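You operate a simulated robot arm through the tools that you are given. There is no shell and no other tool. Be economical: measure what you need, move in short steps, check, and stop when the job is done.

The job below is to be done with a simulated robot arm. You get a single attempt, and the scene is never put back.

JOB
Take the folded grey cloth and put it in the wooden tray. Put one of the numbered bottles from the middle shelf of the grey shelving on the filling card. Take the sample beaker and put it on top of the wide grey-tape carton. Take the pink cloth from the top of the folding table and put it on the white water check card. Stack the white carton that says "29" from the top of the folding table on top of the white carton that says "75". Shut the middle drawer of the filling bench. Put the bench beaker on top of the pink tall tin. Put the tall carton from the top of the folding table on the blue card. The order is free. Set down upright: numbered bottle, sample beaker, bench beaker, tall carton.

The check looks at the end state, three seconds after you hand in, the way a careful person would. Anything else that was tipped, shoved, dropped, spilled or broken makes it a failure. Flat cloth is picked up by pressing the open fingertips on it (5 to 10 N) and closing them slowly along it; thin cloth reads only 2 to 8 mm in the jaws.

ROBOT AND FRAMES
A 6-joint arm with a two-finger gripper on a trunk, on a base that drives. Base frame: it is fixed to the floor where the robot stands at the start and does not move with it; the origin is under the middle of the robot, x ahead of it, y to its left, z up. Units: mm, rad, N and s.
With the tool pointing down near the work surface it reaches from about 100 to 760 mm from the robot's upright axis, wherever it stands. Its first joint turns from -2.897 to 2.897 rad. Places, roughly: bench beaker [6500, -9000, 750]; blue card [4750, -7500, 750]; filling card [6250, -9000, 750]; folded grey cloth (13x7x4 cm) [600, 0, 600]; middle drawer of the filling bench [6100, -8500, 700]; numbered bottle [6250, -5250, 1000]; pink cloth (13x7x4 cm) [4700, -6400, 800]; pink tall tin [4500, -7500, 750]; sample beaker [6250, -6250, 750]; tall carton [4500, -7250, 750]; water check card [4500, -6500, 750]; white carton [4500, -6750, 750]; wide grey-tape carton [6250, -5250, 1750]; wooden tray (41x22x6 cm) [4500, 200, 500]. Payload 2.45 kg.
The tool frame sits at the grasp point between the pads (the TCP): z along the fingers, y along the line on which they close. The tips reach 20 mm beyond it. The gripper opens to 140 mm. The gripper's body begins 168 mm behind the TCP.
Orientation is told as [roll, pitch, yaw] about the base's x, y, z axes, in that order, counted from this pose: with the fingers straight down and closing along the base's y, the tool's x points along the base's -x, its y along +y and its z along -z.

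CONTROLS
- The arm moves only by the tool jog_arm. Its argument "targets" is a list that holds one entry, the list of rows, each a list of 7 numbers: the shift along the tool's x, y, z in units of 25 mm (1.0 is 25 mm), then the turn, a rotation vector about the tool's x, y, z in units of 8 degrees (1.0 is 8 degrees), then the closure, from 0 (fully open) to 1 (shut). In form: [[[tx, ty, tz, rx, ry, rz, fingers], ...]]. A call has 1 to 12 rows; each row shifts and turns the commanded pose from where the row before left it, along the tool's axes as they then stand. A call with a number of a shift or a turn outside -1 to 1 is refused whole. Rows are played at 5 a second. More than 50 mm and 0.15 rad between two rows, or a gripper value outside its range, and nothing of the call is played. A pose out of reach is approached as far as the arm can. The call stops where the force on the tool passes 40 N (or 10 N more than at its start, if that is more) or the arm is blocked; 0.2 s more then pass. Each finger travels about 45 mm/s and halts on what it meets, pressing with about 29 N; the grip force reading is that of the motor and also rises with nothing between the fingers. The clock runs only during rows and for 0.2 s after the last one: add rows that do not move to give the fingers time. The reply holds the time, the measured pose of the TCP, the force on the tool along the base axes, the opening and the grip force, in the units named above and with some noise, with the torque about the TCP (base axes, N m) and any sound that the robot's microphone picked up.
- Cameras (640 x 400 px; columns grow to the right, rows downward): "scene" is now at [80.2, 137.5, 1841.1]; the picture's right is [0.01, -1.00, 0.00], its down [-0.90, -0.01, -0.43] and it looks along [0.43, 0.01, -0.90] (base axes); focal length 250 px, centre (320, 200). "wrist" rides on the gripper at [78, 11, -209] in the tool frame; the picture's right is [-0.14, 0.99, 0.00], its down [-0.92, -0.13, -0.37] and it looks along [-0.36, -0.05, 0.93] (tool axes); focal length 280 px, centre (320, 200). There is no depth. A picture from a camera that has moved, and an enlarged one, comes with that camera's place and axes in the base frame and with its lens. The place of the scene camera against the robot may be out by one fixed shift of up to 18 mm in any direction.
- capture(camera): a new picture of that camera. No time passes.
- slide_trunk(by): slides the trunk up (or, below 0, down) by that many mm; the arm and the scene camera ride with it, the base frame stays. It gives what a move gives, with no picture.
- roll_base(legs): drives the robot by 1 to 6 legs, each [ahead, left, turn to the left] in mm, mm and rad, along the robot's own axes; the way and the turn of a leg run together, so that a leg with both is an arc; at most 1500 mm and 3.142 rad a leg. The arm and the cameras ride along, it lands a little off, and it stops where it bumps. It gives what a move gives.
- turn_head(pan, tilt): turns the head with the scene camera to pan (to the left, within 2.496 rad either way) and tilt (down, from -0.506 to 1.204), counted from straight ahead of the robot. It gives what a move gives.
- enlarge(camera, box): a new picture of the part [left, top, right, bottom] of that camera's present view, enlarged. No time passes.
- close_job(): hands the job in; it is judged then, once.

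Go step by step. Nothing tells you exact positions but the pictures and the camera data: compare them with the known pose of the tool, close in by small moves and look again before you grip or let go. The budget is 217 turns and 198 pictures, counting those below and the enlarged ones. Unless the task says otherwise, let go and move clear before handing in.

The tools are called after "Call:" by a JSON object that holds its "method" and its "body". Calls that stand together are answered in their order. jog_arm: Moves the arm, as the interface text tells. Its arguments: {"type":"object","properties":{"targets":{"type":"array"}},"required":["targets"]} The other tools are called the same way: slide_trunk (by) slides the trunk up or down; roll_base (legs) drives the base; turn_head (pan, tilt) turns the head that bears the scene camera; capture (camera) takes a picture; enlarge (camera, box) takes an enlarged picture of a part of a camera's view; close_job () hands the job in.

At the start:

```text
time: 0.0
ee_pos: [480.0, 109.5, 849.5]
tool_rot: [0.001, 0.0, 0.0]
wrist_force: [0.2, -0.3, 0.1]
wrist_torque: [0.0, 0.02, 0.0]
finger_gap: 140.0
grip_force: 0.2
trunk travel left (down, up): [-100.0, 130.0]
robot x, y, heading: [-1.4, 2.4, 0.004]
head pan, tilt: [0.012, 1.127]
```

scene: 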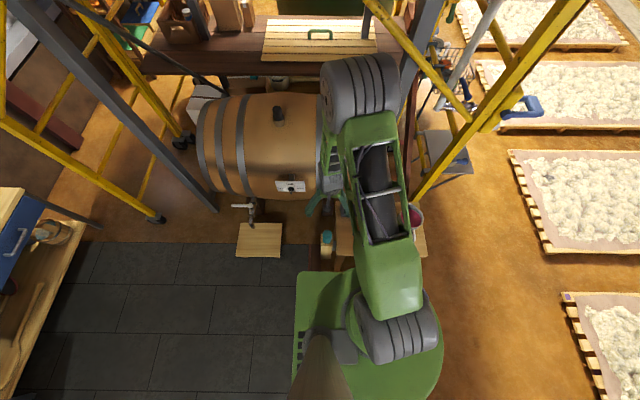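
wrist: 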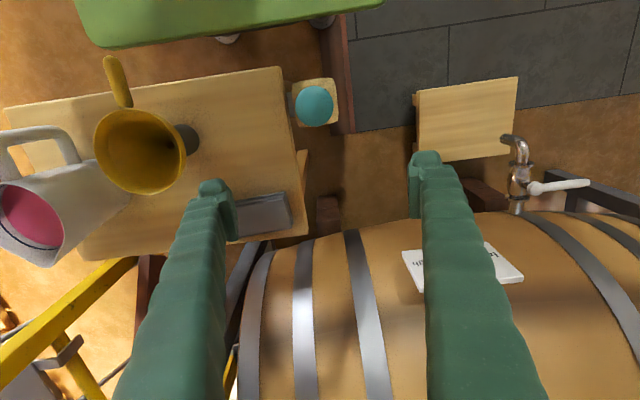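

The grey cloth seems to lie on a low board beside the barrel, around (593, -11, 600), with the funnel and the jug near it. I'll look closer before moving.

Call:
{"method": "enlarge", "body": {"camera": "wrist", "box": [80, 60, 400, 260]}}

Call:
{"method": "enlarge", "body": {"camera": "scene", "box": [220, 140, 460, 290]}}

```text
2.00 times, centred on (240, 160) of wrist
camera zoom: at [404.1, 120.1, 1058.3], right [0.14, 0.99, 0.0], down [0.92, -0.13, 0.37], along [0.36, -0.05, -0.93], focal length 561 px, centre (480, 280)
```

zoom: 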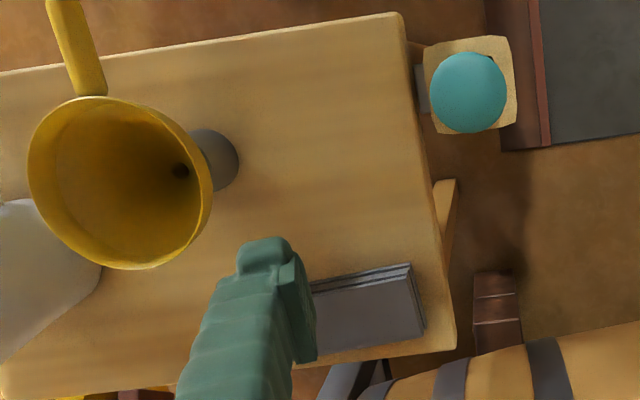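

```text
2.67 times, centred on (340, 215) of scene
camera zoom: at [80.2, 137.5, 1841.1], right [0.01, -1.0, 0.0], down [-0.9, -0.01, -0.43], along [0.43, 0.01, -0.9], focal length 667 px, centre (267, 160)
```

zoom: 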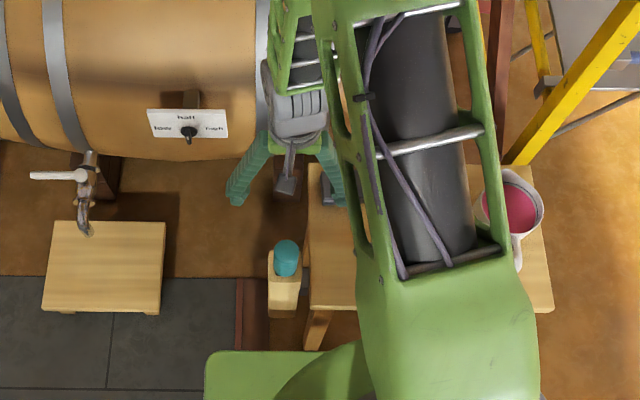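

The cloth's long side runs along y, right at the table edge by the barrel. I'll bring the gripper above it to see it between the fingers.

Call:
{"method": "jog_arm", "body": {"targets": [[[0, -1, 0, 0, 0, 0, 0], [0, -1, 0, 0, 0, 0, 0], [0, -1, 0, 0, 0, 0, 0], [0, -1, 0, 0, 0, 0, 0], [0, -1, 0, 0, 0, 0, 0], [-1, -0.6, 0, 0, 0, 0, 0], [-1, 0, 0, 0, 0, 0, 0], [-1, 0, 0, 0, 0, 0, 0], [0, 0, 0, 0, 0, 0, 0]]]}}

Call:
{"method": "capture", "body": {"camera": "wrist"}}

```text
time: 2.0
ee_pos: [556.6, -31.2, 849.7]
tool_rot: [-0.001, 0.0, 0.0]
wrist_force: [0.5, -0.7, 0.3]
wrist_torque: [0.01, 0.0, -0.04]
finger_gap: 140.0
grip_force: 0.1
trunk travel left (down, up): [-100.0, 130.0]
robot x, y, heading: [0.2, 1.8, 0.001]
head pan, tilt: [0.012, 1.127]
```

```text
193 pictures are left
camera wrist: at [479.3, -21.1, 1058.7], right [0.14, 0.99, 0.0], down [0.92, -0.13, 0.37], along [0.36, -0.05, -0.93], focal length 280 px, centre (320, 200)
```

wrist: 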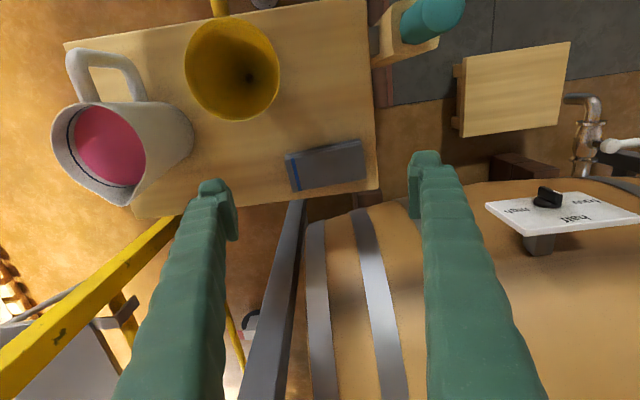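

Cloth centre is about (598, -26), top near z 606, about 3° yawed. I'll align and descend, keeping clear of the barrel, then look again.

Call:
{"method": "jog_arm", "body": {"targets": [[[-0.7, 0.2, 1, 0, 0, -0.39, 0], [-0.6, 0, 1, 0, 0, 0, 0], [0, 0, 1, 0, 0, 0, 0], [0, 0, 1, 0, 0, 0, 0], [0, 0, 1, 0, 0, 0, 0], [0, 0, 1, 0, 0, 0, 0], [0, 0, 1, 0, 0, 0, 0], [0, 0, 0.6, 0, 0, 0, 0], [0, 0, 0, 0, 0, 0, 0]]]}}

Call:
{"method": "capture", "body": {"camera": "wrist"}}

```text
time: 4.0
ee_pos: [588.3, -25.0, 658.2]
tool_rot: [-0.001, 0.001, 0.054]
wrist_force: [-0.2, -0.3, 0.6]
wrist_torque: [0.01, 0.0, 0.0]
finger_gap: 140.0
grip_force: 0.2
trunk travel left (down, up): [-100.0, 130.0]
robot x, y, heading: [0.6, 0.4, 0.003]
head pan, tilt: [0.012, 1.127]
```

```text
192 pictures are left
camera wrist: at [511.5, -18.9, 867.8], right [0.08, 1.0, 0.0], down [0.93, -0.08, 0.37], along [0.37, -0.03, -0.93], focal length 280 px, centre (320, 200)
```

wrist: 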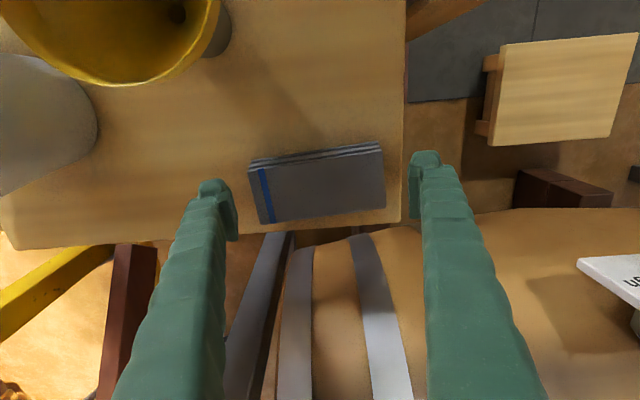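

Everything lines up: the cloth spans about 126 mm between fingers open to 140. I'll straddle it and descend carefully.

Call:
{"method": "jog_arm", "body": {"targets": [[[-0.16, 0, 0.8, 0, 0, 0, 0], [0, 0, 0.6, 0, 0, 0, 0], [0, 0, 0.6, 0, 0, 0, 0], [0, 0, 0.3, 0, 0, 0, 0], [0, 0, 0, 0, 0, 0, 0]]]}}

Call:
{"method": "capture", "body": {"camera": "wrist"}}

```text
time: 5.2
ee_pos: [591.5, -23.9, 603.7]
tool_rot: [0.0, -0.001, 0.054]
wrist_force: [0.8, -0.6, -0.2]
wrist_torque: [-0.06, 0.02, 0.02]
finger_gap: 140.0
grip_force: 0.0
trunk travel left (down, up): [-100.0, 130.0]
robot x, y, heading: [0.7, -0.4, -0.003]
head pan, tilt: [0.012, 1.127]
```

```text
191 pictures are left
camera wrist: at [515.3, -17.8, 812.0], right [0.08, 1.0, 0.0], down [0.93, -0.08, 0.37], along [0.37, -0.03, -0.93], focal length 280 px, centre (320, 200)
```

wrist: 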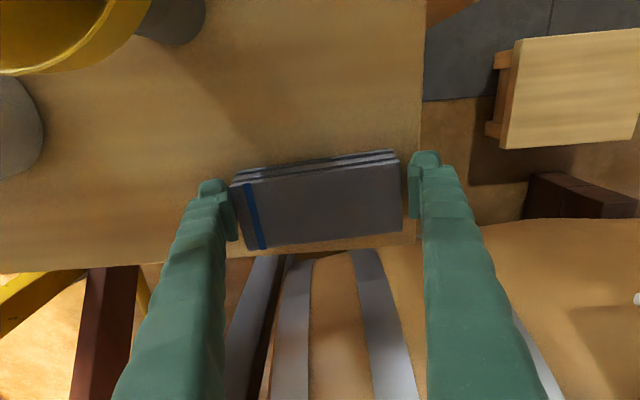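

The fingers straddle it with no contact. I'll lower slightly and close gently.

Call:
{"method": "jog_arm", "body": {"targets": [[[0, -0.08, 0.3, 0, 0, 0, 0], [0, 0, 0, 0, 0, 0, 0.05], [0, 0, 0, 0, 0, 0, 0.1], [0, 0, 0, 0, 0, 0, 0.15], [0, 0, 0, 0, 0, 0, 0.2], [0, 0, 0, 0, 0, 0, 0.25], [0, 0, 0, 0, 0, 0, 0.3], [0, 0, 0, 0, 0, 0, 0.3]]]}}

Call:
{"method": "capture", "body": {"camera": "wrist"}}

```text
time: 7.0
ee_pos: [592.6, -26.5, 596.1]
tool_rot: [0.0, -0.002, 0.055]
wrist_force: [-1.2, 5.1, 19.9]
wrist_torque: [0.06, -0.08, 0.28]
finger_gap: 138.4
grip_force: 28.8
trunk travel left (down, up): [-100.0, 130.0]
robot x, y, heading: [0.4, 0.2, -0.005]
head pan, tilt: [0.012, 1.127]
```

```text
190 pictures are left
camera wrist: at [514.9, -19.9, 804.8], right [0.08, 1.0, 0.0], down [0.93, -0.08, 0.37], along [0.37, -0.03, -0.93], focal length 280 px, centre (320, 200)
```

wrist: 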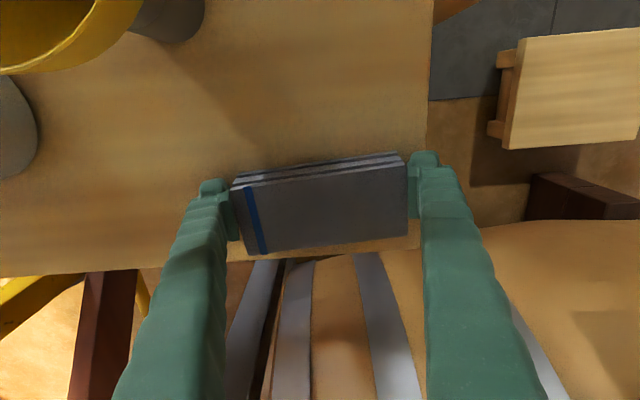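

The grip stopped at 138 mm with 29 N, so it seems held as a firm stack. I'll lift a little and check.

Call:
{"method": "jog_arm", "body": {"targets": [[[0, 0, -0.3, 0, 0, 0, 0.3], [0, 0, -0.4, 0, 0, 0, 0.3], [0, 0, -0.8, 0, 0, 0, 0.3], [0, 0, -1, 0, 0, 0, 0.3], [0, 0, 0, 0, 0, 0, 0.3]]]}}

Call:
{"method": "capture", "body": {"camera": "wrist"}}

```text
time: 8.2
ee_pos: [591.8, -27.0, 659.4]
tool_rot: [0.0, 0.0, 0.054]
wrist_force: [-0.6, 0.0, -0.6]
wrist_torque: [0.0, 0.02, -0.02]
finger_gap: 138.3
grip_force: 28.4
trunk travel left (down, up): [-100.0, 130.0]
robot x, y, heading: [0.2, 3.9, 0.001]
head pan, tilt: [0.012, 1.127]
```

```text
189 pictures are left
camera wrist: at [514.2, -20.1, 868.8], right [0.08, 1.0, 0.0], down [0.93, -0.08, 0.37], along [0.37, -0.03, -0.93], focal length 280 px, centre (320, 200)
```

wrist: 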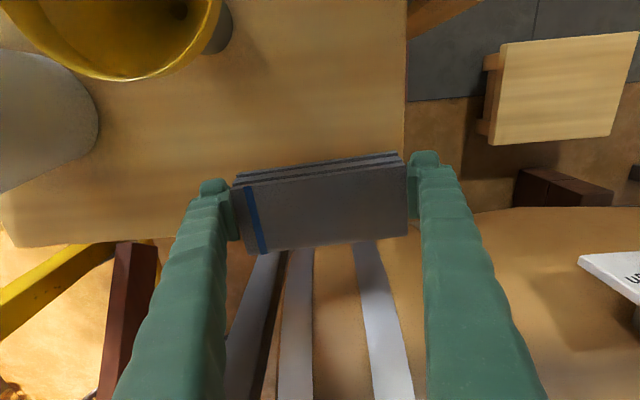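

It's held firmly. I'll raise and tuck the arm, then scan the hall with the head camera.

Call:
{"method": "jog_arm", "body": {"targets": [[[0.3, 0, -1, 0, 0, 0, 0.3], [0.3, 0, -1, 0, 0, 0, 0.3], [0.3, 0, -1, 0, 0, 0, 0.3], [0.5, 0, -1, 0, 0, 0, 0.3], [0.5, 0, -1, 0, 0, 0, 0.3], [1, 0, -1, 0, 0, 0, 0.3], [1, 0, -1, 0, 0, 0, 0.3], [1, 0, -1, 0, 0, 0, 0.3], [1, 0, -1, 0, 0, 0, 0.3], [1, 0, -0.5, 0, 0, 0, 0.3], [1, 0, 0, 0, 0, 0, 0.3], [1, 0, 0, 0, 0, 0, 0.3]]]}}

Call:
{"method": "turn_head", "body": {"pan": 0, "tilt": 0.45}}

Call:
{"method": "capture", "body": {"camera": "scene"}}

Call:
{"method": "turn_head", "body": {"pan": -1.2, "tilt": 0.45}}

Call:
{"method": "capture", "body": {"camera": "scene"}}

Call:
{"method": "turn_head", "body": {"pan": 1.2, "tilt": 0.45}}

Call:
{"method": "capture", "body": {"camera": "scene"}}

```text
time: 10.8
ee_pos: [370.1, -39.8, 893.7]
tool_rot: [0.0, -0.001, 0.056]
wrist_force: [0.6, 0.6, -1.2]
wrist_torque: [0.03, 0.0, -0.01]
finger_gap: 137.6
grip_force: 28.9
trunk travel left (down, up): [-100.0, 130.0]
robot x, y, heading: [1.7, -3.4, 0.003]
head pan, tilt: [0.012, 1.127]
```

```text
time: 11.8
ee_pos: [369.7, -39.3, 892.8]
tool_rot: [0.0, -0.002, 0.056]
wrist_force: [0.4, -0.4, -0.2]
wrist_torque: [0.04, 0.02, -0.05]
finger_gap: 137.3
grip_force: 29.0
trunk travel left (down, up): [-100.0, 130.0]
robot x, y, heading: [-0.1, 1.8, -0.003]
head pan, tilt: [0.0, 0.45]
```

```text
188 pictures are left
camera scene: at [110.9, 136.7, 1895.0], right [0.0, -1.0, 0.0], down [-0.44, 0.0, -0.9], along [0.9, 0.0, -0.44], focal length 250 px, centre (320, 200)
```

scene: 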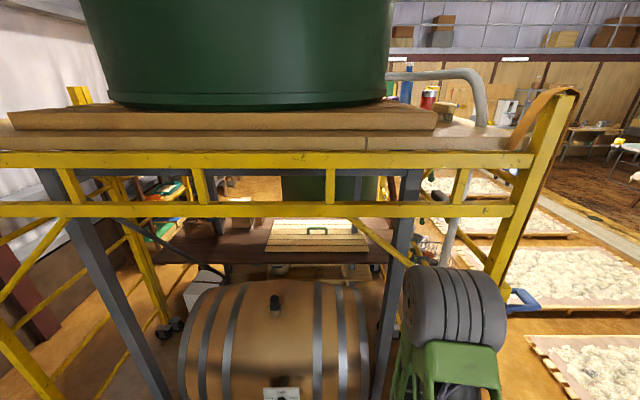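

```text
time: 13.2
ee_pos: [370.7, -39.5, 892.1]
tool_rot: [0.0, -0.001, 0.053]
wrist_force: [0.3, 0.7, -1.3]
wrist_torque: [0.0, -0.02, 0.02]
finger_gap: 137.5
grip_force: 29.1
trunk travel left (down, up): [-100.0, 130.0]
robot x, y, heading: [-2.1, 1.6, -0.002]
head pan, tilt: [-1.201, 0.45]
```

```text
187 pictures are left
camera scene: at [52.3, 51.0, 1895.0], right [-0.93, -0.36, 0.0], down [-0.16, 0.41, -0.9], along [0.33, -0.84, -0.44], focal length 250 px, centre (320, 200)
```

scene: 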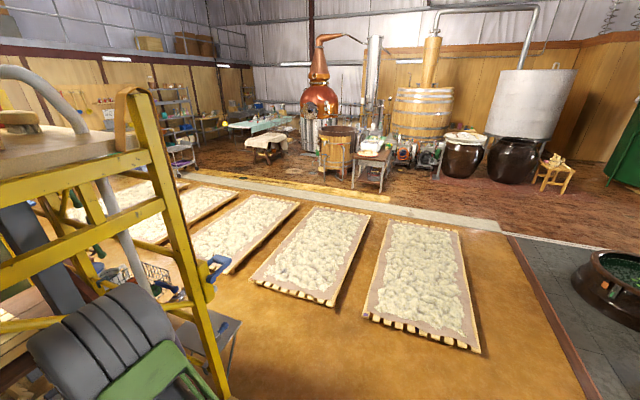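

```text
time: 15.4
ee_pos: [370.5, -38.8, 892.9]
tool_rot: [-0.001, 0.001, 0.053]
wrist_force: [0.0, -0.5, -1.3]
wrist_torque: [0.02, 0.04, -0.01]
finger_gap: 137.2
grip_force: 29.4
trunk travel left (down, up): [-100.0, 130.0]
robot x, y, heading: [-1.7, -1.5, -0.004]
head pan, tilt: [1.201, 0.45]
```

```text
186 pictures are left
camera scene: at [52.3, 222.4, 1895.0], right [0.93, -0.36, 0.0], down [-0.16, -0.41, -0.9], along [0.33, 0.84, -0.44], focal length 250 px, centre (320, 200)
```

scene: 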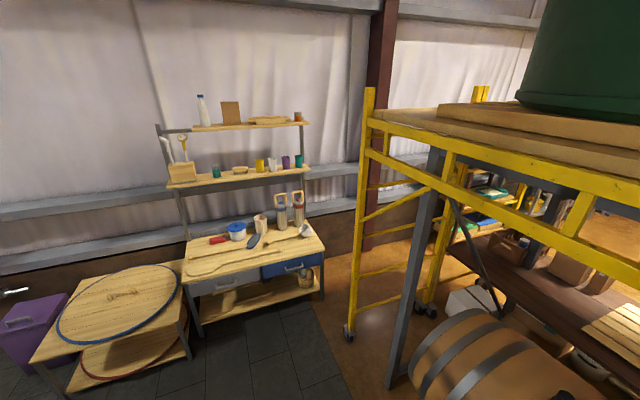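

The tray lies beyond the tank platform. Several low beds lie to the right, with an aisle between. I'll check the ground to the right and behind before driving.

Call:
{"method": "turn_head", "body": {"pan": -1.9, "tilt": 0.8}}

Call:
{"method": "capture", "body": {"camera": "scene"}}

Call:
{"method": "turn_head", "body": {"pan": -0.9, "tilt": 0.8}}

Call:
{"method": "capture", "body": {"camera": "scene"}}

```text
time: 18.1
ee_pos: [370.3, -38.3, 892.4]
tool_rot: [0.0, 0.001, 0.054]
wrist_force: [-0.2, 1.0, 0.5]
wrist_torque: [-0.02, 0.0, 0.03]
finger_gap: 136.8
grip_force: 28.8
trunk travel left (down, up): [-100.0, 130.0]
robot x, y, heading: [-2.5, -0.1, -0.004]
head pan, tilt: [-1.901, 0.799]
```

```text
185 pictures are left
camera scene: at [-7.1, 60.4, 1864.6], right [-0.95, 0.32, 0.0], down [0.23, 0.68, -0.7], along [-0.23, -0.66, -0.72], focal length 250 px, centre (320, 200)
```

scene: 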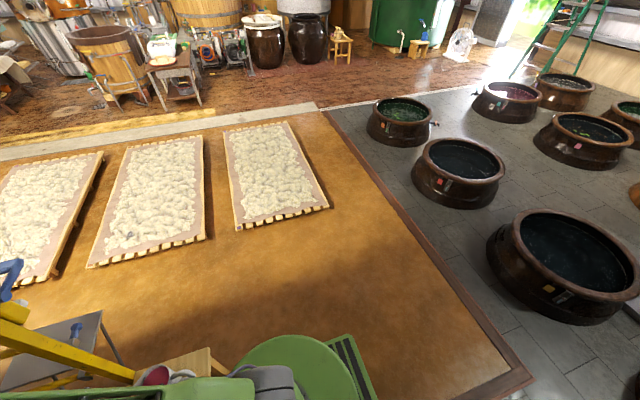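

```text
time: 19.4
ee_pos: [369.5, -39.3, 892.5]
tool_rot: [0.002, -0.001, 0.053]
wrist_force: [-0.8, 0.4, -1.1]
wrist_torque: [-0.01, 0.03, -0.03]
finger_gap: 136.8
grip_force: 28.8
trunk travel left (down, up): [-100.0, 130.0]
robot x, y, heading: [-0.1, -1.5, -0.001]
head pan, tilt: [-0.901, 0.799]
```

```text
184 pictures are left
camera scene: at [69.1, 73.4, 1864.6], right [-0.78, -0.62, 0.0], down [-0.44, 0.56, -0.7], along [0.43, -0.55, -0.72], focal length 250 px, centre (320, 200)
```

scene: 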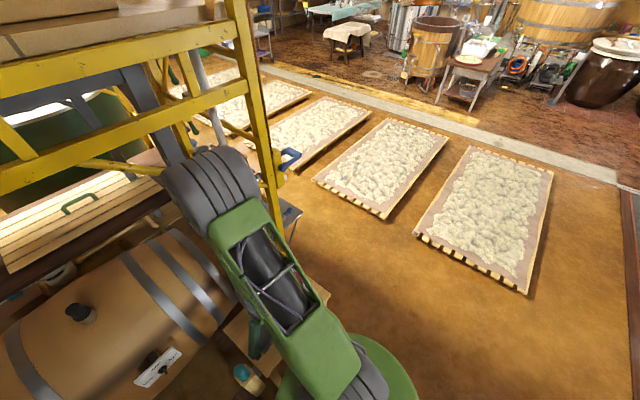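

I need the robot's own footprint before threading the aisle. I'll look straight down at my right side.

Call:
{"method": "turn_head", "body": {"pan": -1.57, "tilt": 1.2}}

Call:
{"method": "capture", "body": {"camera": "scene"}}

```text
time: 20.4
ee_pos: [370.1, -39.3, 892.8]
tool_rot: [-0.001, 0.0, 0.055]
wrist_force: [0.7, 0.3, -0.6]
wrist_torque: [0.02, 0.04, -0.01]
finger_gap: 136.7
grip_force: 28.9
trunk travel left (down, up): [-100.0, 130.0]
robot x, y, heading: [-1.5, 1.7, 0.001]
head pan, tilt: [-1.571, 1.201]
```

```text
183 pictures are left
camera scene: at [19.1, 80.8, 1836.9], right [-1.0, 0.0, 0.0], down [0.0, 0.93, -0.36], along [0.0, -0.36, -0.93], focal length 250 px, centre (320, 200)
```

scene: 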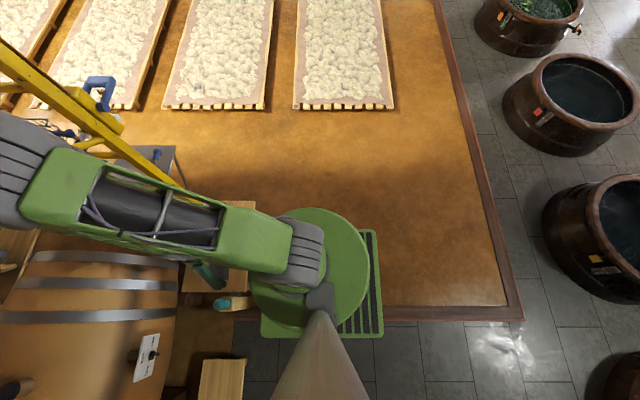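

The base is about 660 mm wide and 800 mm long. I'll back off 200 mm, slide right into the open aisle and look down it.

Call:
{"method": "roll_base", "body": {"legs": [[-200, 0, 0], [0, -1080, 0]]}}

Call:
{"method": "turn_head", "body": {"pan": 0, "tilt": 0.5}}

Call:
{"method": "capture", "body": {"camera": "scene"}}

```text
time: 31.5
ee_pos: [163.6, -1130.1, 892.8]
tool_rot: [0.0, 0.001, 0.052]
wrist_force: [0.4, 1.3, -0.7]
wrist_torque: [-0.01, 0.01, 0.02]
finger_gap: 135.1
grip_force: 29.5
trunk travel left (down, up): [-100.0, 130.0]
robot x, y, heading: [-205.6, -1091.7, -0.002]
head pan, tilt: [-1.571, 1.201]
```

```text
time: 33.1
ee_pos: [163.5, -1130.2, 892.9]
tool_rot: [0.002, 0.0, 0.051]
wrist_force: [-0.1, 0.0, -0.5]
wrist_torque: [0.0, 0.01, -0.03]
finger_gap: 135.1
grip_force: 29.5
trunk travel left (down, up): [-100.0, 130.0]
robot x, y, heading: [-206.3, -1089.1, -0.005]
head pan, tilt: [0.0, 0.499]
```

```text
182 pictures are left
camera scene: at [-96.0, -953.8, 1890.5], right [0.0, -1.0, 0.0], down [-0.48, 0.0, -0.88], along [0.88, 0.0, -0.48], focal length 250 px, centre (320, 200)
```

scene: 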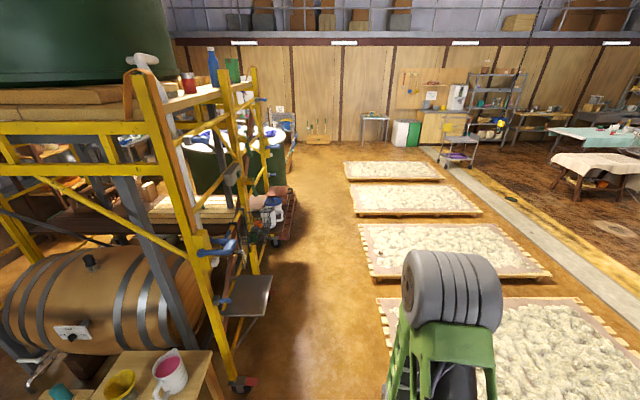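

The aisle is about 880 mm wide and I'm centred in it, so I'll drive ahead in two legs and look again.

Call:
{"method": "roll_base", "body": {"legs": [[1500, 20, 0.004], [1500, 10, 0]]}}

Call:
{"method": "turn_head", "body": {"pan": 0.4, "tilt": 0.5}}

Call:
{"method": "capture", "body": {"camera": "scene"}}

```text
refused: leg 1 is longer than a leg can be; nothing moved
```

```text
time: 34.0
ee_pos: [163.4, -1130.5, 892.7]
tool_rot: [0.001, 0.001, 0.051]
wrist_force: [0.1, 0.5, -1.0]
wrist_torque: [0.0, 0.04, -0.04]
finger_gap: 135.1
grip_force: 29.1
trunk travel left (down, up): [-100.0, 130.0]
robot x, y, heading: [-204.4, -1091.6, -0.003]
head pan, tilt: [0.4, 0.499]
```

```text
181 pictures are left
camera scene: at [-103.1, -918.4, 1890.6], right [0.38, -0.92, 0.0], down [-0.44, -0.18, -0.88], along [0.81, 0.34, -0.48], focal length 250 px, centre (320, 200)
```

scene: 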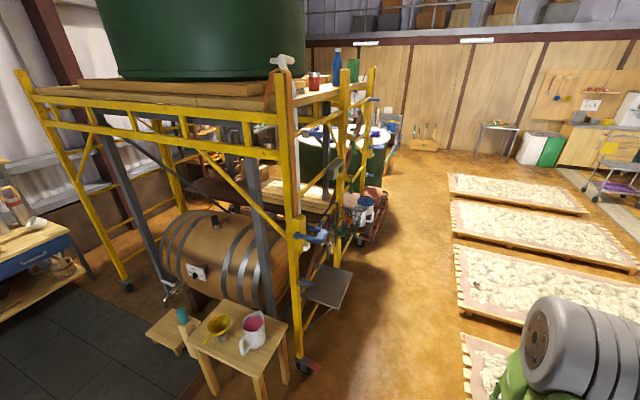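

The leg was a hair too long, so nothing moved. I'll drive it in shorter legs.

Call:
{"method": "roll_base", "body": {"legs": [[1450, 20, 0.004], [1450, 10, 0]]}}

Call:
{"method": "capture", "body": {"camera": "scene"}}

Call:
{"method": "turn_head", "body": {"pan": 1.0, "tilt": 0.5}}

Call:
{"method": "capture", "body": {"camera": "scene"}}

```text
time: 48.3
ee_pos: [3122.0, -1206.4, 892.4]
tool_rot: [0.001, 0.0, -0.001]
wrist_force: [0.3, 0.3, -0.7]
wrist_torque: [0.02, 0.04, 0.01]
finger_gap: 133.5
grip_force: 29.4
trunk travel left (down, up): [-100.0, 130.0]
robot x, y, heading: [2755.1, -1149.3, -0.056]
head pan, tilt: [0.4, 0.499]
```

```text
180 pictures are left
camera scene: at [2867.9, -979.3, 1890.5], right [0.34, -0.94, 0.0], down [-0.45, -0.16, -0.88], along [0.83, 0.3, -0.48], focal length 250 px, centre (320, 200)
```

scene: 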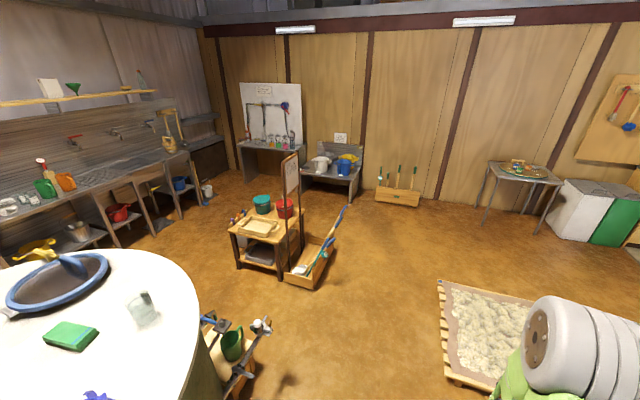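

```text
time: 49.3
ee_pos: [3122.9, -1206.3, 892.0]
tool_rot: [0.0, 0.001, -0.001]
wrist_force: [-0.3, 0.7, -0.4]
wrist_torque: [0.0, 0.0, 0.02]
finger_gap: 133.4
grip_force: 28.8
trunk travel left (down, up): [-100.0, 130.0]
robot x, y, heading: [2757.8, -1145.4, -0.055]
head pan, tilt: [1.0, 0.499]
```

```text
179 pictures are left
camera scene: at [2835.4, -936.3, 1890.6], right [0.81, -0.59, 0.0], down [-0.28, -0.39, -0.88], along [0.52, 0.71, -0.48], focal length 250 px, centre (320, 200)
```

scene: 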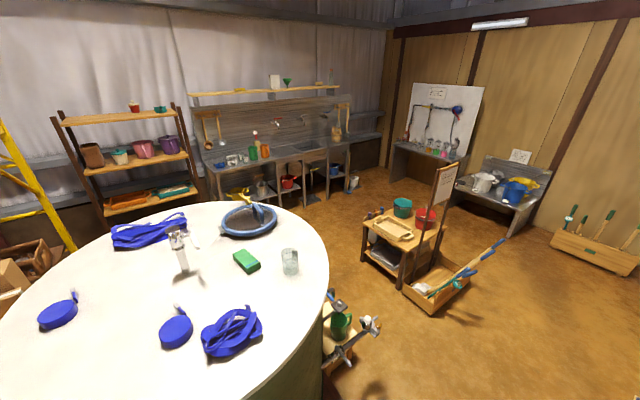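

The tray is on the small cart near (4500, 250), with a tool crate on its near side. I'll enlarge it to plan where to park.

Call:
{"method": "turn_head", "body": {"pan": 0.6, "tilt": 0.6}}

Call:
{"method": "enlarge", "body": {"camera": "scene", "box": [160, 80, 480, 280]}}

```text
time: 50.2
ee_pos: [3122.6, -1205.5, 892.8]
tool_rot: [-0.001, 0.0, -0.001]
wrist_force: [0.6, 0.3, -0.7]
wrist_torque: [-0.02, 0.01, 0.0]
finger_gap: 133.3
grip_force: 29.3
trunk travel left (down, up): [-100.0, 130.0]
robot x, y, heading: [2758.5, -1145.1, -0.056]
head pan, tilt: [0.6, 0.6]
```

```text
2.00 times, centred on (320, 180) of scene
camera zoom: at [2857.6, -964.1, 1881.5], right [0.52, -0.85, 0.0], down [-0.48, -0.29, -0.83], along [0.71, 0.43, -0.56], focal length 500 px, centre (320, 240)
```

zoom: 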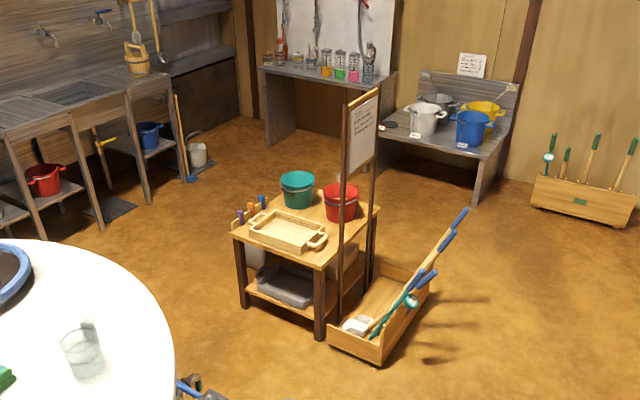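

The cart's open face is toward -x at about x=4460. A trolley with a vise stands near (3550, -250). I'll look down at the trolley to see how much room there is.

Call:
{"method": "turn_head", "body": {"pan": 0.85, "tilt": 0.9}}

Call:
{"method": "capture", "body": {"camera": "scene"}}

```text
time: 51.0
ee_pos: [3122.3, -1207.0, 892.9]
tool_rot: [0.0, 0.0, -0.002]
wrist_force: [-0.9, 0.8, -0.9]
wrist_torque: [0.02, 0.04, 0.03]
finger_gap: 133.2
grip_force: 28.3
trunk travel left (down, up): [-100.0, 130.0]
robot x, y, heading: [2753.1, -1146.8, -0.057]
head pan, tilt: [0.85, 0.901]
```

```text
177 pictures are left
camera scene: at [2835.0, -956.1, 1856.7], right [0.71, -0.7, 0.0], down [-0.55, -0.56, -0.62], along [0.44, 0.44, -0.78], focal length 250 px, centre (320, 200)
```

scene: 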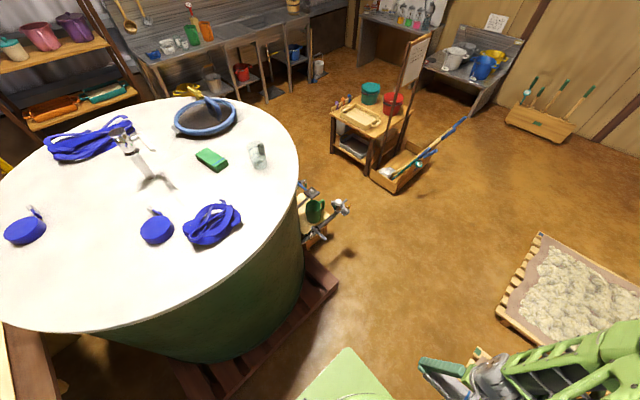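

There is a gap of roughly 700 mm between the valve trolley and the cart. I'll drive up short of it, turn to face +y and look again.

Call:
{"method": "roll_base", "body": {"legs": [[0, 0, 0.057], [1000, 50, 0], [350, 220, 0]]}}

```text
time: 58.7
ee_pos: [4462.8, -917.4, 891.9]
tool_rot: [0.002, 0.0, 0.048]
wrist_force: [-0.4, 0.2, -0.5]
wrist_torque: [0.0, 0.02, 0.04]
finger_gap: 132.3
grip_force: 28.2
trunk travel left (down, up): [-100.0, 130.0]
robot x, y, heading: [4093.1, -877.4, -0.007]
head pan, tilt: [0.85, 0.901]
```

Call:
{"method": "roll_base", "body": {"legs": [[0, 0, 1.578]]}}

Call:
{"method": "turn_head", "body": {"pan": 0, "tilt": 0.85}}

Call:
{"method": "capture", "body": {"camera": "scene"}}

```text
time: 63.0
ee_pos: [4129.8, -507.9, 891.9]
tool_rot: [0.0, 0.0, 1.63]
wrist_force: [-0.5, 0.2, -1.7]
wrist_torque: [-0.02, -0.02, -0.01]
finger_gap: 132.0
grip_force: 29.1
trunk travel left (down, up): [-100.0, 130.0]
robot x, y, heading: [4092.4, -878.3, 1.575]
head pan, tilt: [0.85, 0.901]
```

```text
time: 64.2
ee_pos: [4128.3, -506.8, 892.0]
tool_rot: [0.0, 0.0, 1.63]
wrist_force: [-0.7, 0.2, 0.2]
wrist_torque: [-0.04, 0.03, 0.0]
finger_gap: 131.7
grip_force: 29.1
trunk travel left (down, up): [-100.0, 130.0]
robot x, y, heading: [4092.5, -875.2, 1.58]
head pan, tilt: [0.0, 0.85]
```

```text
176 pictures are left
camera scene: at [3961.0, -793.0, 1860.6], right [1.0, 0.01, 0.0], down [0.0, -0.75, -0.66], along [0.0, 0.66, -0.75], focal length 250 px, centre (320, 200)
```

scene: 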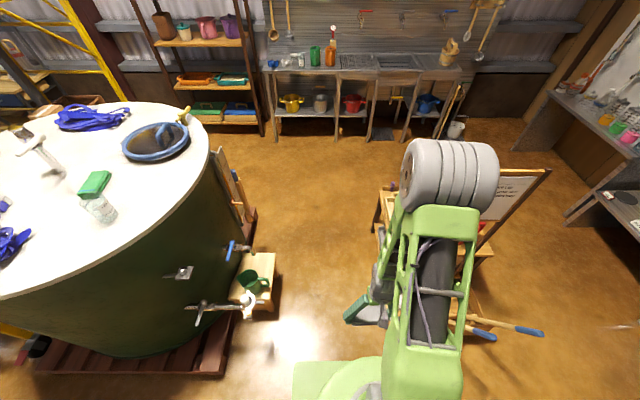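

The left limit is a stool at about x=3680 and the cart face is at about 4460. I'll creep forward 560 mm into the gap.

Call:
{"method": "roll_base", "body": {"legs": [[300, 10, -0.01], [260, 5, 0]]}}

Call:
{"method": "turn_head", "body": {"pan": -0.7, "tilt": 0.95}}

Call:
{"method": "capture", "body": {"camera": "scene"}}

```text
time: 67.7
ee_pos: [4116.1, 48.7, 892.4]
tool_rot: [-0.001, 0.0, 1.626]
wrist_force: [-0.1, 0.0, -0.9]
wrist_torque: [0.0, 0.01, 0.02]
finger_gap: 131.4
grip_force: 28.5
trunk travel left (down, up): [-100.0, 130.0]
robot x, y, heading: [4075.9, -319.5, 1.571]
head pan, tilt: [0.0, 0.85]
```

```text
time: 68.7
ee_pos: [4115.9, 47.7, 892.9]
tool_rot: [0.001, 0.0, 1.625]
wrist_force: [-0.2, -0.5, -1.3]
wrist_torque: [0.01, -0.02, 0.02]
finger_gap: 131.5
grip_force: 29.4
trunk travel left (down, up): [-100.0, 130.0]
robot x, y, heading: [4077.0, -320.3, 1.572]
head pan, tilt: [-0.7, 0.949]
```

```text
175 pictures are left
camera scene: at [3992.7, -259.4, 1853.1], right [0.77, -0.64, 0.0], down [-0.52, -0.62, -0.58], along [0.37, 0.45, -0.81], focal length 250 px, centre (320, 200)
```

scene: 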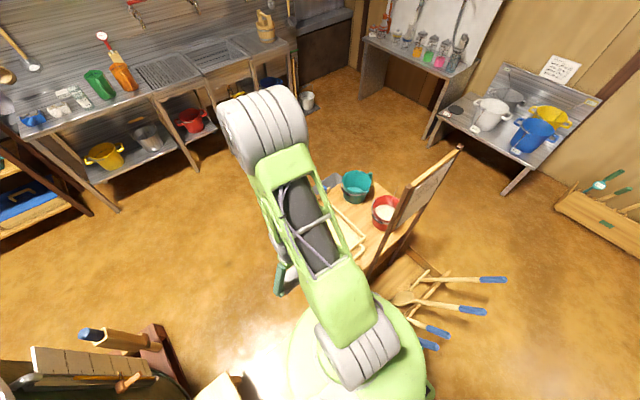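

The sign board stands on the cart's near side, so I'll go 190 mm further forward. That lets the arm approach the tray clear of the sign.

Call:
{"method": "roll_base", "body": {"legs": [[190, 0, 0]]}}

Call:
{"method": "jog_arm", "body": {"targets": [[[-1, 1, 0, 0, 0, 0, 0.3], [-1, 1, 0, 0, 0, 0, 0.3], [0, 1, 0, 0, 0, 0, 0.3], [0, 1, 0, 0, 0, 0, 0.3], [0, 1, 0, 0, 0, 0, 0.3], [0, 1, 0, 0, 0, 0, 0.3], [0, 0, 0, 0, 0, 0, 0.3]]]}}

Call:
{"method": "capture", "body": {"camera": "wrist"}}

Call:
{"method": "capture", "body": {"camera": "scene"}}

```text
time: 70.3
ee_pos: [4115.9, 240.3, 892.3]
tool_rot: [0.0, 0.0, 1.627]
wrist_force: [-0.7, 0.2, 0.0]
wrist_torque: [-0.04, 0.01, 0.01]
finger_gap: 131.1
grip_force: 28.6
trunk travel left (down, up): [-100.0, 130.0]
robot x, y, heading: [4071.2, -129.9, 1.574]
head pan, tilt: [-0.7, 0.949]
```

```text
time: 71.9
ee_pos: [3962.1, 279.7, 892.2]
tool_rot: [-0.001, 0.0, 1.627]
wrist_force: [0.0, 0.4, -1.1]
wrist_torque: [-0.04, -0.01, 0.0]
finger_gap: 131.0
grip_force: 29.3
trunk travel left (down, up): [-100.0, 130.0]
robot x, y, heading: [4078.9, -129.0, 1.572]
head pan, tilt: [-0.7, 0.949]
```

```text
174 pictures are left
camera wrist: at [3957.3, 202.2, 1101.5], right [-1.0, 0.08, 0.0], down [0.08, 0.93, 0.37], along [0.03, 0.37, -0.93], focal length 280 px, centre (320, 200)
```

wrist: 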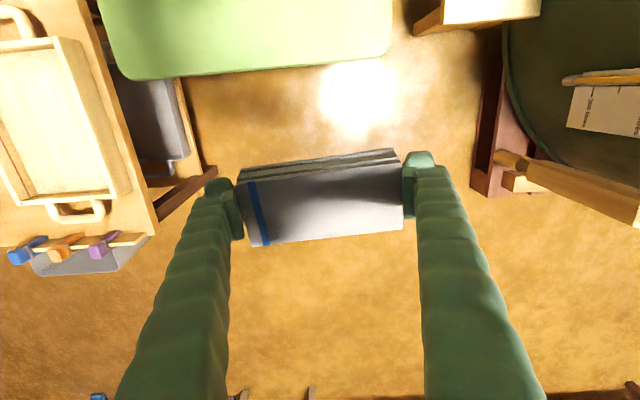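

```text
173 pictures are left
camera scene: at [3992.6, -69.1, 1853.1], right [0.77, -0.64, 0.0], down [-0.52, -0.62, -0.58], along [0.37, 0.45, -0.81], focal length 250 px, centre (320, 200)
```

scene: 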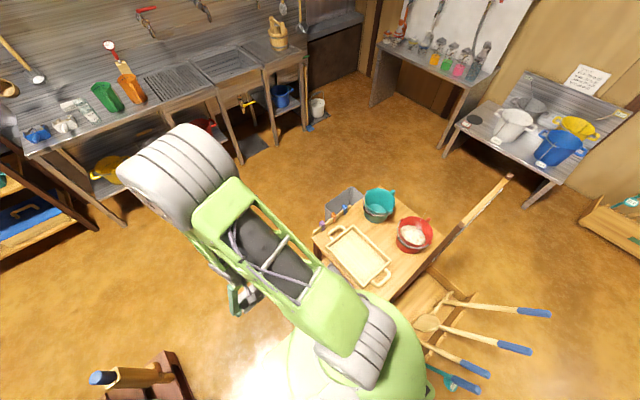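

The tray opening is about x 4390-4610, y 90-380, with the rim near z 525. I'll turn the gripper back to yaw 0 so the cloth runs along the tray, then move over it.

Call:
{"method": "jog_arm", "body": {"targets": [[[0, 0, 0, 0, 0, 1, 0.3], [0, 0, 0, 0, 0, 1, 0.3], [0, 0, 0, 0, 0, 1, 0.3], [0, 0, 0, 0, 0, 1, 0.3], [0, 0, 0, 0, 0, 1, 0.3], [0, 0, 0, 0, 0, 1, 0.3], [0, 0, 0, 0, 0, 1, 0.3], [0, 0, 0, 0, 0, 1, 0.3], [0, 0, 0, 0, 0, 1, 0.3], [0, 0, 0, 0, 0, 1, 0.3], [0, 0, 0, 0, 0, 1, 0.3], [0, 0, 0, 0, 0, 0.65, 0.3]]]}}

Call:
{"method": "jog_arm", "body": {"targets": [[[-1, -0.2, 0, 0, 0, 0, 0.3], [-1, -0.2, 0, 0, 0, 0, 0.3], [-1, -0.2, 0, 0, 0, 0, 0.3], [-1, -0.2, 0, 0, 0, 0, 0.3], [-1, -0.2, 0, 0, 0, 0, 0.3], [-1, -0.2, 0, 0, 0, 0, 0.3], [-1, -0.2, 0, 0, 0, 0, 0.3], [-1, -0.2, 0, 0, 0, 0, 0.3], [-1, -0.2, 0, 0, 0, 0, 0.3], [-1, -0.2, 0, 0, 0, 0, 0.3], [-1, 0, 0, 0, 0, 0, 0.3], [-1, 0, 0, 0, 0, 0, 0.3]]]}}

Call:
{"method": "jog_arm", "body": {"targets": [[[-1, 0, 0, 0, 0, 0, 0.3], [-1, 0, 0, 0, 0, 0, 0.3], [-1, 0, 0, 0, 0, 0, 0.3], [-1, 0, 0, 0, 0, 0, 0.3], [-1, 0, 0, 0, 0, 0, 0.3], [-1, 0, 0, 0, 0, 0, 0.3], [0, 0, 0, 0, 0, 0, 0.3]]]}}

Call:
{"method": "capture", "body": {"camera": "wrist"}}

```text
time: 74.5
ee_pos: [3962.1, 281.3, 893.2]
tool_rot: [0.0, 0.0, -0.002]
wrist_force: [0.0, 0.4, -1.2]
wrist_torque: [0.0, 0.02, 0.0]
finger_gap: 130.8
grip_force: 29.0
trunk travel left (down, up): [-100.0, 130.0]
robot x, y, heading: [4075.1, -134.6, 1.57]
head pan, tilt: [-0.7, 0.949]
```

```text
time: 77.1
ee_pos: [4263.0, 230.0, 895.3]
tool_rot: [0.0, 0.001, -0.001]
wrist_force: [-0.4, -0.5, -1.0]
wrist_torque: [0.02, 0.01, 0.0]
finger_gap: 130.5
grip_force: 29.2
trunk travel left (down, up): [-100.0, 130.0]
robot x, y, heading: [4075.1, -131.3, 1.574]
head pan, tilt: [-0.7, 0.949]
```

```text
time: 78.7
ee_pos: [4413.2, 230.5, 892.5]
tool_rot: [0.001, 0.001, 0.0]
wrist_force: [-0.6, -0.1, -1.0]
wrist_torque: [0.01, -0.01, 0.01]
finger_gap: 130.4
grip_force: 28.7
trunk travel left (down, up): [-100.0, 130.0]
robot x, y, heading: [4076.3, -130.0, 1.572]
head pan, tilt: [-0.7, 0.949]
```

```text
172 pictures are left
camera wrist: at [4335.9, 241.3, 1102.3], right [0.14, 0.99, 0.0], down [0.92, -0.13, 0.37], along [0.36, -0.05, -0.93], focal length 280 px, centre (320, 200)
```

wrist: 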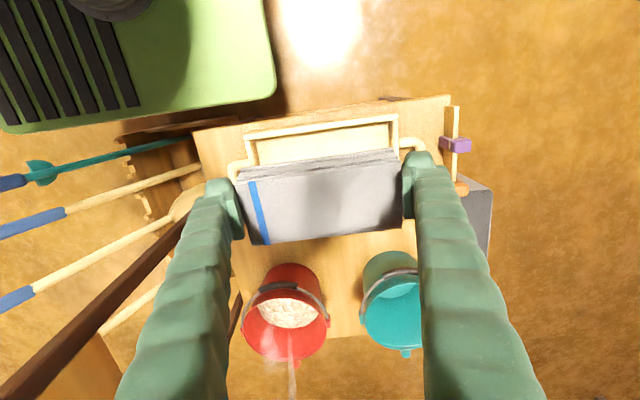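

I'm aligned over the tray in y. I'll move 87 mm forward and descend to just above it.

Call:
{"method": "jog_arm", "body": {"targets": [[[-1, 0, 0, 0, 0, 0, 0.3], [-1, 0, 0.5, 0, 0, 0, 0.3], [-1, 0, 1, 0, 0, 0, 0.3], [-0.5, 0, 1, 0, 0, 0, 0.3], [0, 0, 1, 0, 0, 0, 0.3], [0, 0, 1, 0, 0, 0, 0.3], [0, 0, 1, 0, 0, 0, 0.3], [0, 0, 1, 0, 0, 0, 0.3], [0, 0, 1, 0, 0, 0, 0.3], [0, 0, 1, 0, 0, 0, 0.3], [0, 0, 1, 0, 0, 0, 0.3], [0, 0, 0.5, 0, 0, 0, 0.3]]]}}

Call:
{"method": "capture", "body": {"camera": "wrist"}}

```text
time: 81.3
ee_pos: [4501.4, 231.3, 641.0]
tool_rot: [0.002, 0.001, 0.0]
wrist_force: [-1.5, 0.3, -0.6]
wrist_torque: [0.0, 0.02, -0.02]
finger_gap: 130.1
grip_force: 29.3
trunk travel left (down, up): [-100.0, 130.0]
robot x, y, heading: [4074.6, -131.3, 1.572]
head pan, tilt: [-0.7, 0.949]
```

```text
171 pictures are left
camera wrist: at [4424.4, 241.5, 851.0], right [0.14, 0.99, 0.0], down [0.92, -0.13, 0.37], along [0.37, -0.05, -0.93], focal length 280 px, centre (320, 200)
```

wrist: 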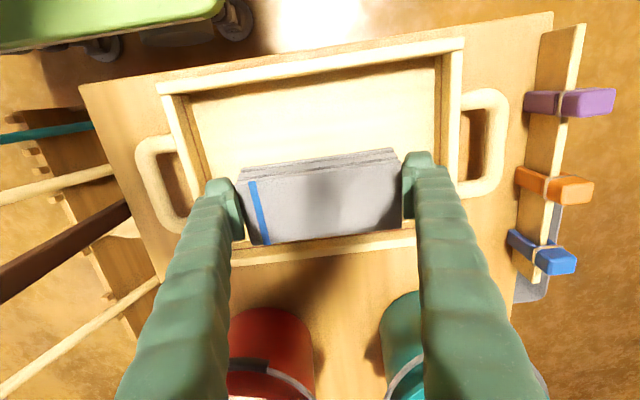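

The cloth is centred over the tray. I'll lower it until it touches.

Call:
{"method": "jog_arm", "body": {"targets": [[[0, 0, 1, 0, 0, 0, 0.3], [0, 0, 1, 0, 0, 0, 0.3], [0, 0, 1, 0, 0, 0, 0.3], [0, 0, 0.6, 0, 0, 0, 0.3], [0, 0, 0.4, 0, 0, 0, 0.3], [0, 0, 0.3, 0, 0, 0, 0.3], [0, 0, 0.3, 0, 0, 0, 0.3]]]}}

Call:
{"method": "capture", "body": {"camera": "wrist"}}

```text
time: 82.7
ee_pos: [4499.0, 230.2, 541.9]
tool_rot: [0.0, 0.002, 0.001]
wrist_force: [-7.2, -5.9, 26.6]
wrist_torque: [0.35, -0.4, 0.01]
finger_gap: 130.1
grip_force: 29.2
trunk travel left (down, up): [-100.0, 130.0]
robot x, y, heading: [4077.5, -127.9, 1.571]
head pan, tilt: [-0.7, 0.949]
stopped in row 6: the force on the tool passed its limit at 54 N (the readings are from after the stop); the commanded pose is now the measured one
```

```text
170 pictures are left
camera wrist: at [4423.0, 240.9, 750.5], right [0.14, 0.99, 0.0], down [0.92, -0.13, 0.37], along [0.36, -0.05, -0.93], focal length 280 px, centre (320, 200)
```

wrist: 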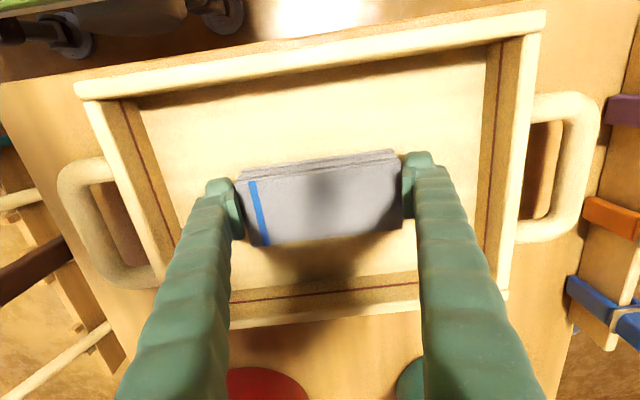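

The cloth is on the tray floor. I'll open and lift clear.

Call:
{"method": "jog_arm", "body": {"targets": [[[0, 0, -0.05, 0, 0, 0, 0], [0, 0, 0, 0, 0, 0, 0], [0, 0, 0, 0, 0, 0, 0], [0, 0, -0.5, 0, 0, 0, 0], [0, 0, -1, 0, 0, 0, 0], [0, 0, -1, 0, 0, 0, 0], [0, 0, -1, 0, 0, 0, 0], [0, 0, -1, 0, 0, 0, 0]]]}}

Call:
{"method": "capture", "body": {"camera": "wrist"}}

```text
time: 84.5
ee_pos: [4499.9, 230.9, 653.6]
tool_rot: [-0.001, 0.001, 0.001]
wrist_force: [1.0, 0.5, 0.5]
wrist_torque: [-0.02, 0.01, -0.01]
finger_gap: 140.0
grip_force: 0.0
trunk travel left (down, up): [-100.0, 130.0]
robot x, y, heading: [4075.2, -136.9, 1.576]
head pan, tilt: [-0.7, 0.949]
```

```text
169 pictures are left
camera wrist: at [4423.9, 242.4, 862.9], right [0.14, 0.99, 0.0], down [0.92, -0.13, 0.37], along [0.36, -0.05, -0.93], focal length 280 px, centre (320, 200)
```

wrist: 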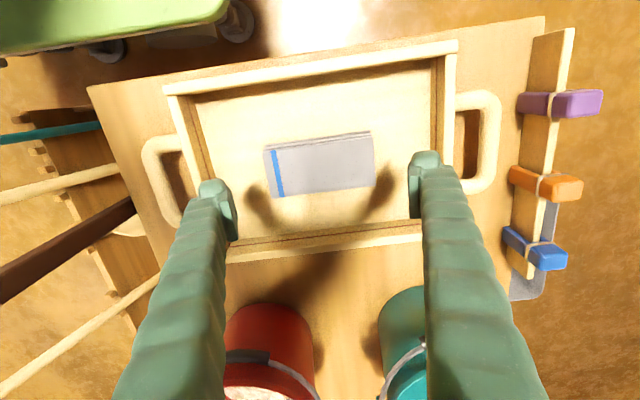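

The grey cloth is in the tray. I'll lift and tuck the arm, then back out of the gap.

Call:
{"method": "jog_arm", "body": {"targets": [[[0, 0, -1, 0, 0, 0, 0], [0, 0, -1, 0, 0, 0, 0], [0, 0, -1, 0, 0, 0, 0], [0, 0, -1, 0, 0, 0, 0], [0, 0, -1, 0, 0, 0, 0], [0, 0, -1, 0, 0, 0, 0], [0, 0, -1, 0, 0, 0, 0], [0, 0, -1, 0, 0, 0, 0], [0, 0, -1, 0, 0, 0, 0], [0, 0, -1, 0, 0, 0, 0], [1, 0, 0, 0, 0, 0, 0], [1, 0, 0, 0, 0, 0, 0]]]}}

Call:
{"method": "jog_arm", "body": {"targets": [[[1, 0, 0, 0, 0, -1, 0], [1, 0, 0, 0, 0, 0, 0], [1, 0, 0, 0, 0, 0, 0], [1, 0, 0, 0, 0, 0, 0], [1, 0, 0, 0, 0, 0, 0], [1, 0, 0, 0, 0, 0, 0], [1, 0, 0, 0, 0, 0, 0], [1, 0, 0, 0, 0, 0, 0], [1, 0, 0, 0, 0, 0, 0], [1, 0, 0, 0, 0, 0, 0], [1, 0, 0, 0, 0, 0, 0], [1, 0, 0, 0, 0, 0, 0]]]}}

Call:
{"method": "roll_base", "body": {"legs": [[-790, 0, 0]]}}

Call:
{"method": "turn_head", "body": {"pan": -1.9, "tilt": 0.35}}

Call:
{"method": "capture", "body": {"camera": "scene"}}

Call:
{"method": "turn_head", "body": {"pan": -2.49, "tilt": 0.35}}

Call:
{"method": "capture", "body": {"camera": "scene"}}

```text
time: 87.1
ee_pos: [4450.3, 230.8, 903.5]
tool_rot: [-0.001, 0.002, -0.001]
wrist_force: [-0.4, 0.0, -0.2]
wrist_torque: [-0.02, 0.03, -0.01]
finger_gap: 140.2
grip_force: 0.0
trunk travel left (down, up): [-100.0, 130.0]
robot x, y, heading: [4076.5, -132.2, 1.571]
head pan, tilt: [-0.7, 0.949]
```

```text
time: 89.7
ee_pos: [4165.0, 223.2, 897.0]
tool_rot: [-0.003, 0.003, 0.141]
wrist_force: [0.6, 0.7, -0.2]
wrist_torque: [0.02, 0.0, -0.01]
finger_gap: 140.2
grip_force: 0.0
out of reach, approached as far as the arm can: row 10, 11, 12
trunk travel left (down, up): [-100.0, 130.0]
robot x, y, heading: [4075.5, -134.4, 1.576]
head pan, tilt: [-0.7, 0.949]
```

```text
time: 93.9
ee_pos: [4165.7, -571.4, 896.1]
tool_rot: [-0.005, 0.003, 0.145]
wrist_force: [-0.1, -0.1, -0.1]
wrist_torque: [0.02, 0.01, -0.03]
finger_gap: 140.1
grip_force: 0.1
trunk travel left (down, up): [-100.0, 130.0]
robot x, y, heading: [4078.3, -926.0, 1.577]
head pan, tilt: [-0.7, 0.949]
```

```text
time: 95.3
ee_pos: [4166.8, -571.6, 895.9]
tool_rot: [-0.004, 0.004, 0.148]
wrist_force: [-0.9, 0.2, -0.4]
wrist_torque: [-0.03, -0.05, 0.02]
finger_gap: 140.0
grip_force: 0.0
trunk travel left (down, up): [-100.0, 130.0]
robot x, y, heading: [4082.9, -928.1, 1.581]
head pan, tilt: [-1.901, 0.351]
```

```text
168 pictures are left
camera scene: at [4037.4, -949.9, 1904.2], right [-0.32, -0.95, 0.0], down [-0.33, 0.11, -0.94], along [0.89, -0.3, -0.34], focal length 250 px, centre (320, 200)
```

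scene: 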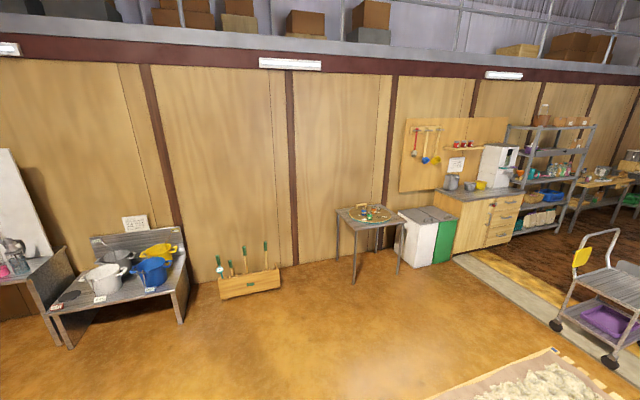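

```text
time: 96.3
ee_pos: [4166.6, -571.5, 897.3]
tool_rot: [-0.003, 0.003, 0.146]
wrist_force: [-0.4, 0.2, -0.6]
wrist_torque: [-0.02, -0.02, -0.02]
finger_gap: 140.0
grip_force: 0.0
trunk travel left (down, up): [-100.0, 130.0]
robot x, y, heading: [4081.6, -921.9, 1.583]
head pan, tilt: [-2.491, 0.351]
```

```text
167 pictures are left
camera scene: at [4006.1, -994.1, 1904.2], right [-0.79, -0.61, 0.0], down [-0.21, 0.27, -0.94], along [0.58, -0.74, -0.34], focal length 250 px, centre (320, 200)
```

scene: 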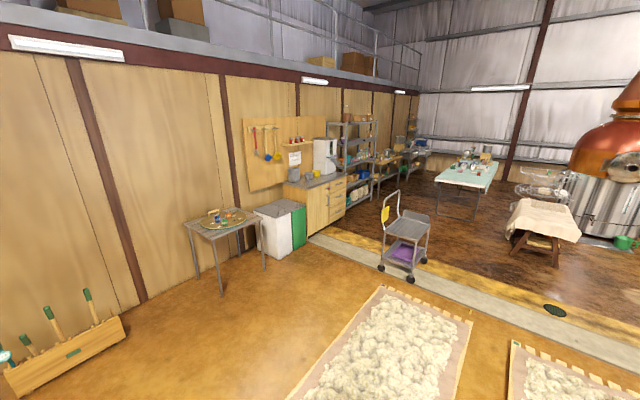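

The wall stations stand along x≈6300, and x 5000-6100 is free as a corridor past the last bed. I'll turn to face +x, go ahead, then slide right towards the shelving.

Call:
{"method": "roll_base", "body": {"legs": [[0, 0, -1.58], [1420, 0, 0]]}}

Call:
{"method": "turn_head", "body": {"pan": -1.0, "tilt": 0.4}}

Call:
{"method": "capture", "body": {"camera": "scene"}}

```text
time: 107.3
ee_pos: [5863.7, -999.4, 896.3]
tool_rot: [-0.003, 0.002, -1.416]
wrist_force: [-0.4, -0.9, 0.6]
wrist_torque: [0.01, 0.0, 0.01]
finger_gap: 140.0
grip_force: 0.0
trunk travel left (down, up): [-100.0, 130.0]
robot x, y, heading: [5510.0, -914.6, 0.013]
head pan, tilt: [-2.491, 0.351]
```

```text
time: 108.9
ee_pos: [5863.4, -1000.4, 896.8]
tool_rot: [-0.003, 0.005, -1.414]
wrist_force: [0.9, 0.3, -0.2]
wrist_torque: [0.03, 0.02, -0.02]
finger_gap: 140.0
grip_force: 0.1
trunk travel left (down, up): [-100.0, 130.0]
robot x, y, heading: [5508.7, -916.9, 0.015]
head pan, tilt: [-1.0, 0.4]
```

```text
166 pictures are left
camera scene: at [5576.0, -856.9, 1899.7], right [-0.83, -0.55, 0.0], down [-0.22, 0.32, -0.92], along [0.51, -0.77, -0.39], focal length 250 px, centre (320, 200)
```

scene: 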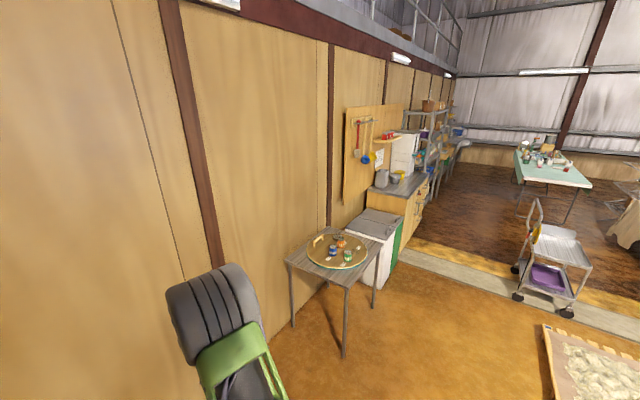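

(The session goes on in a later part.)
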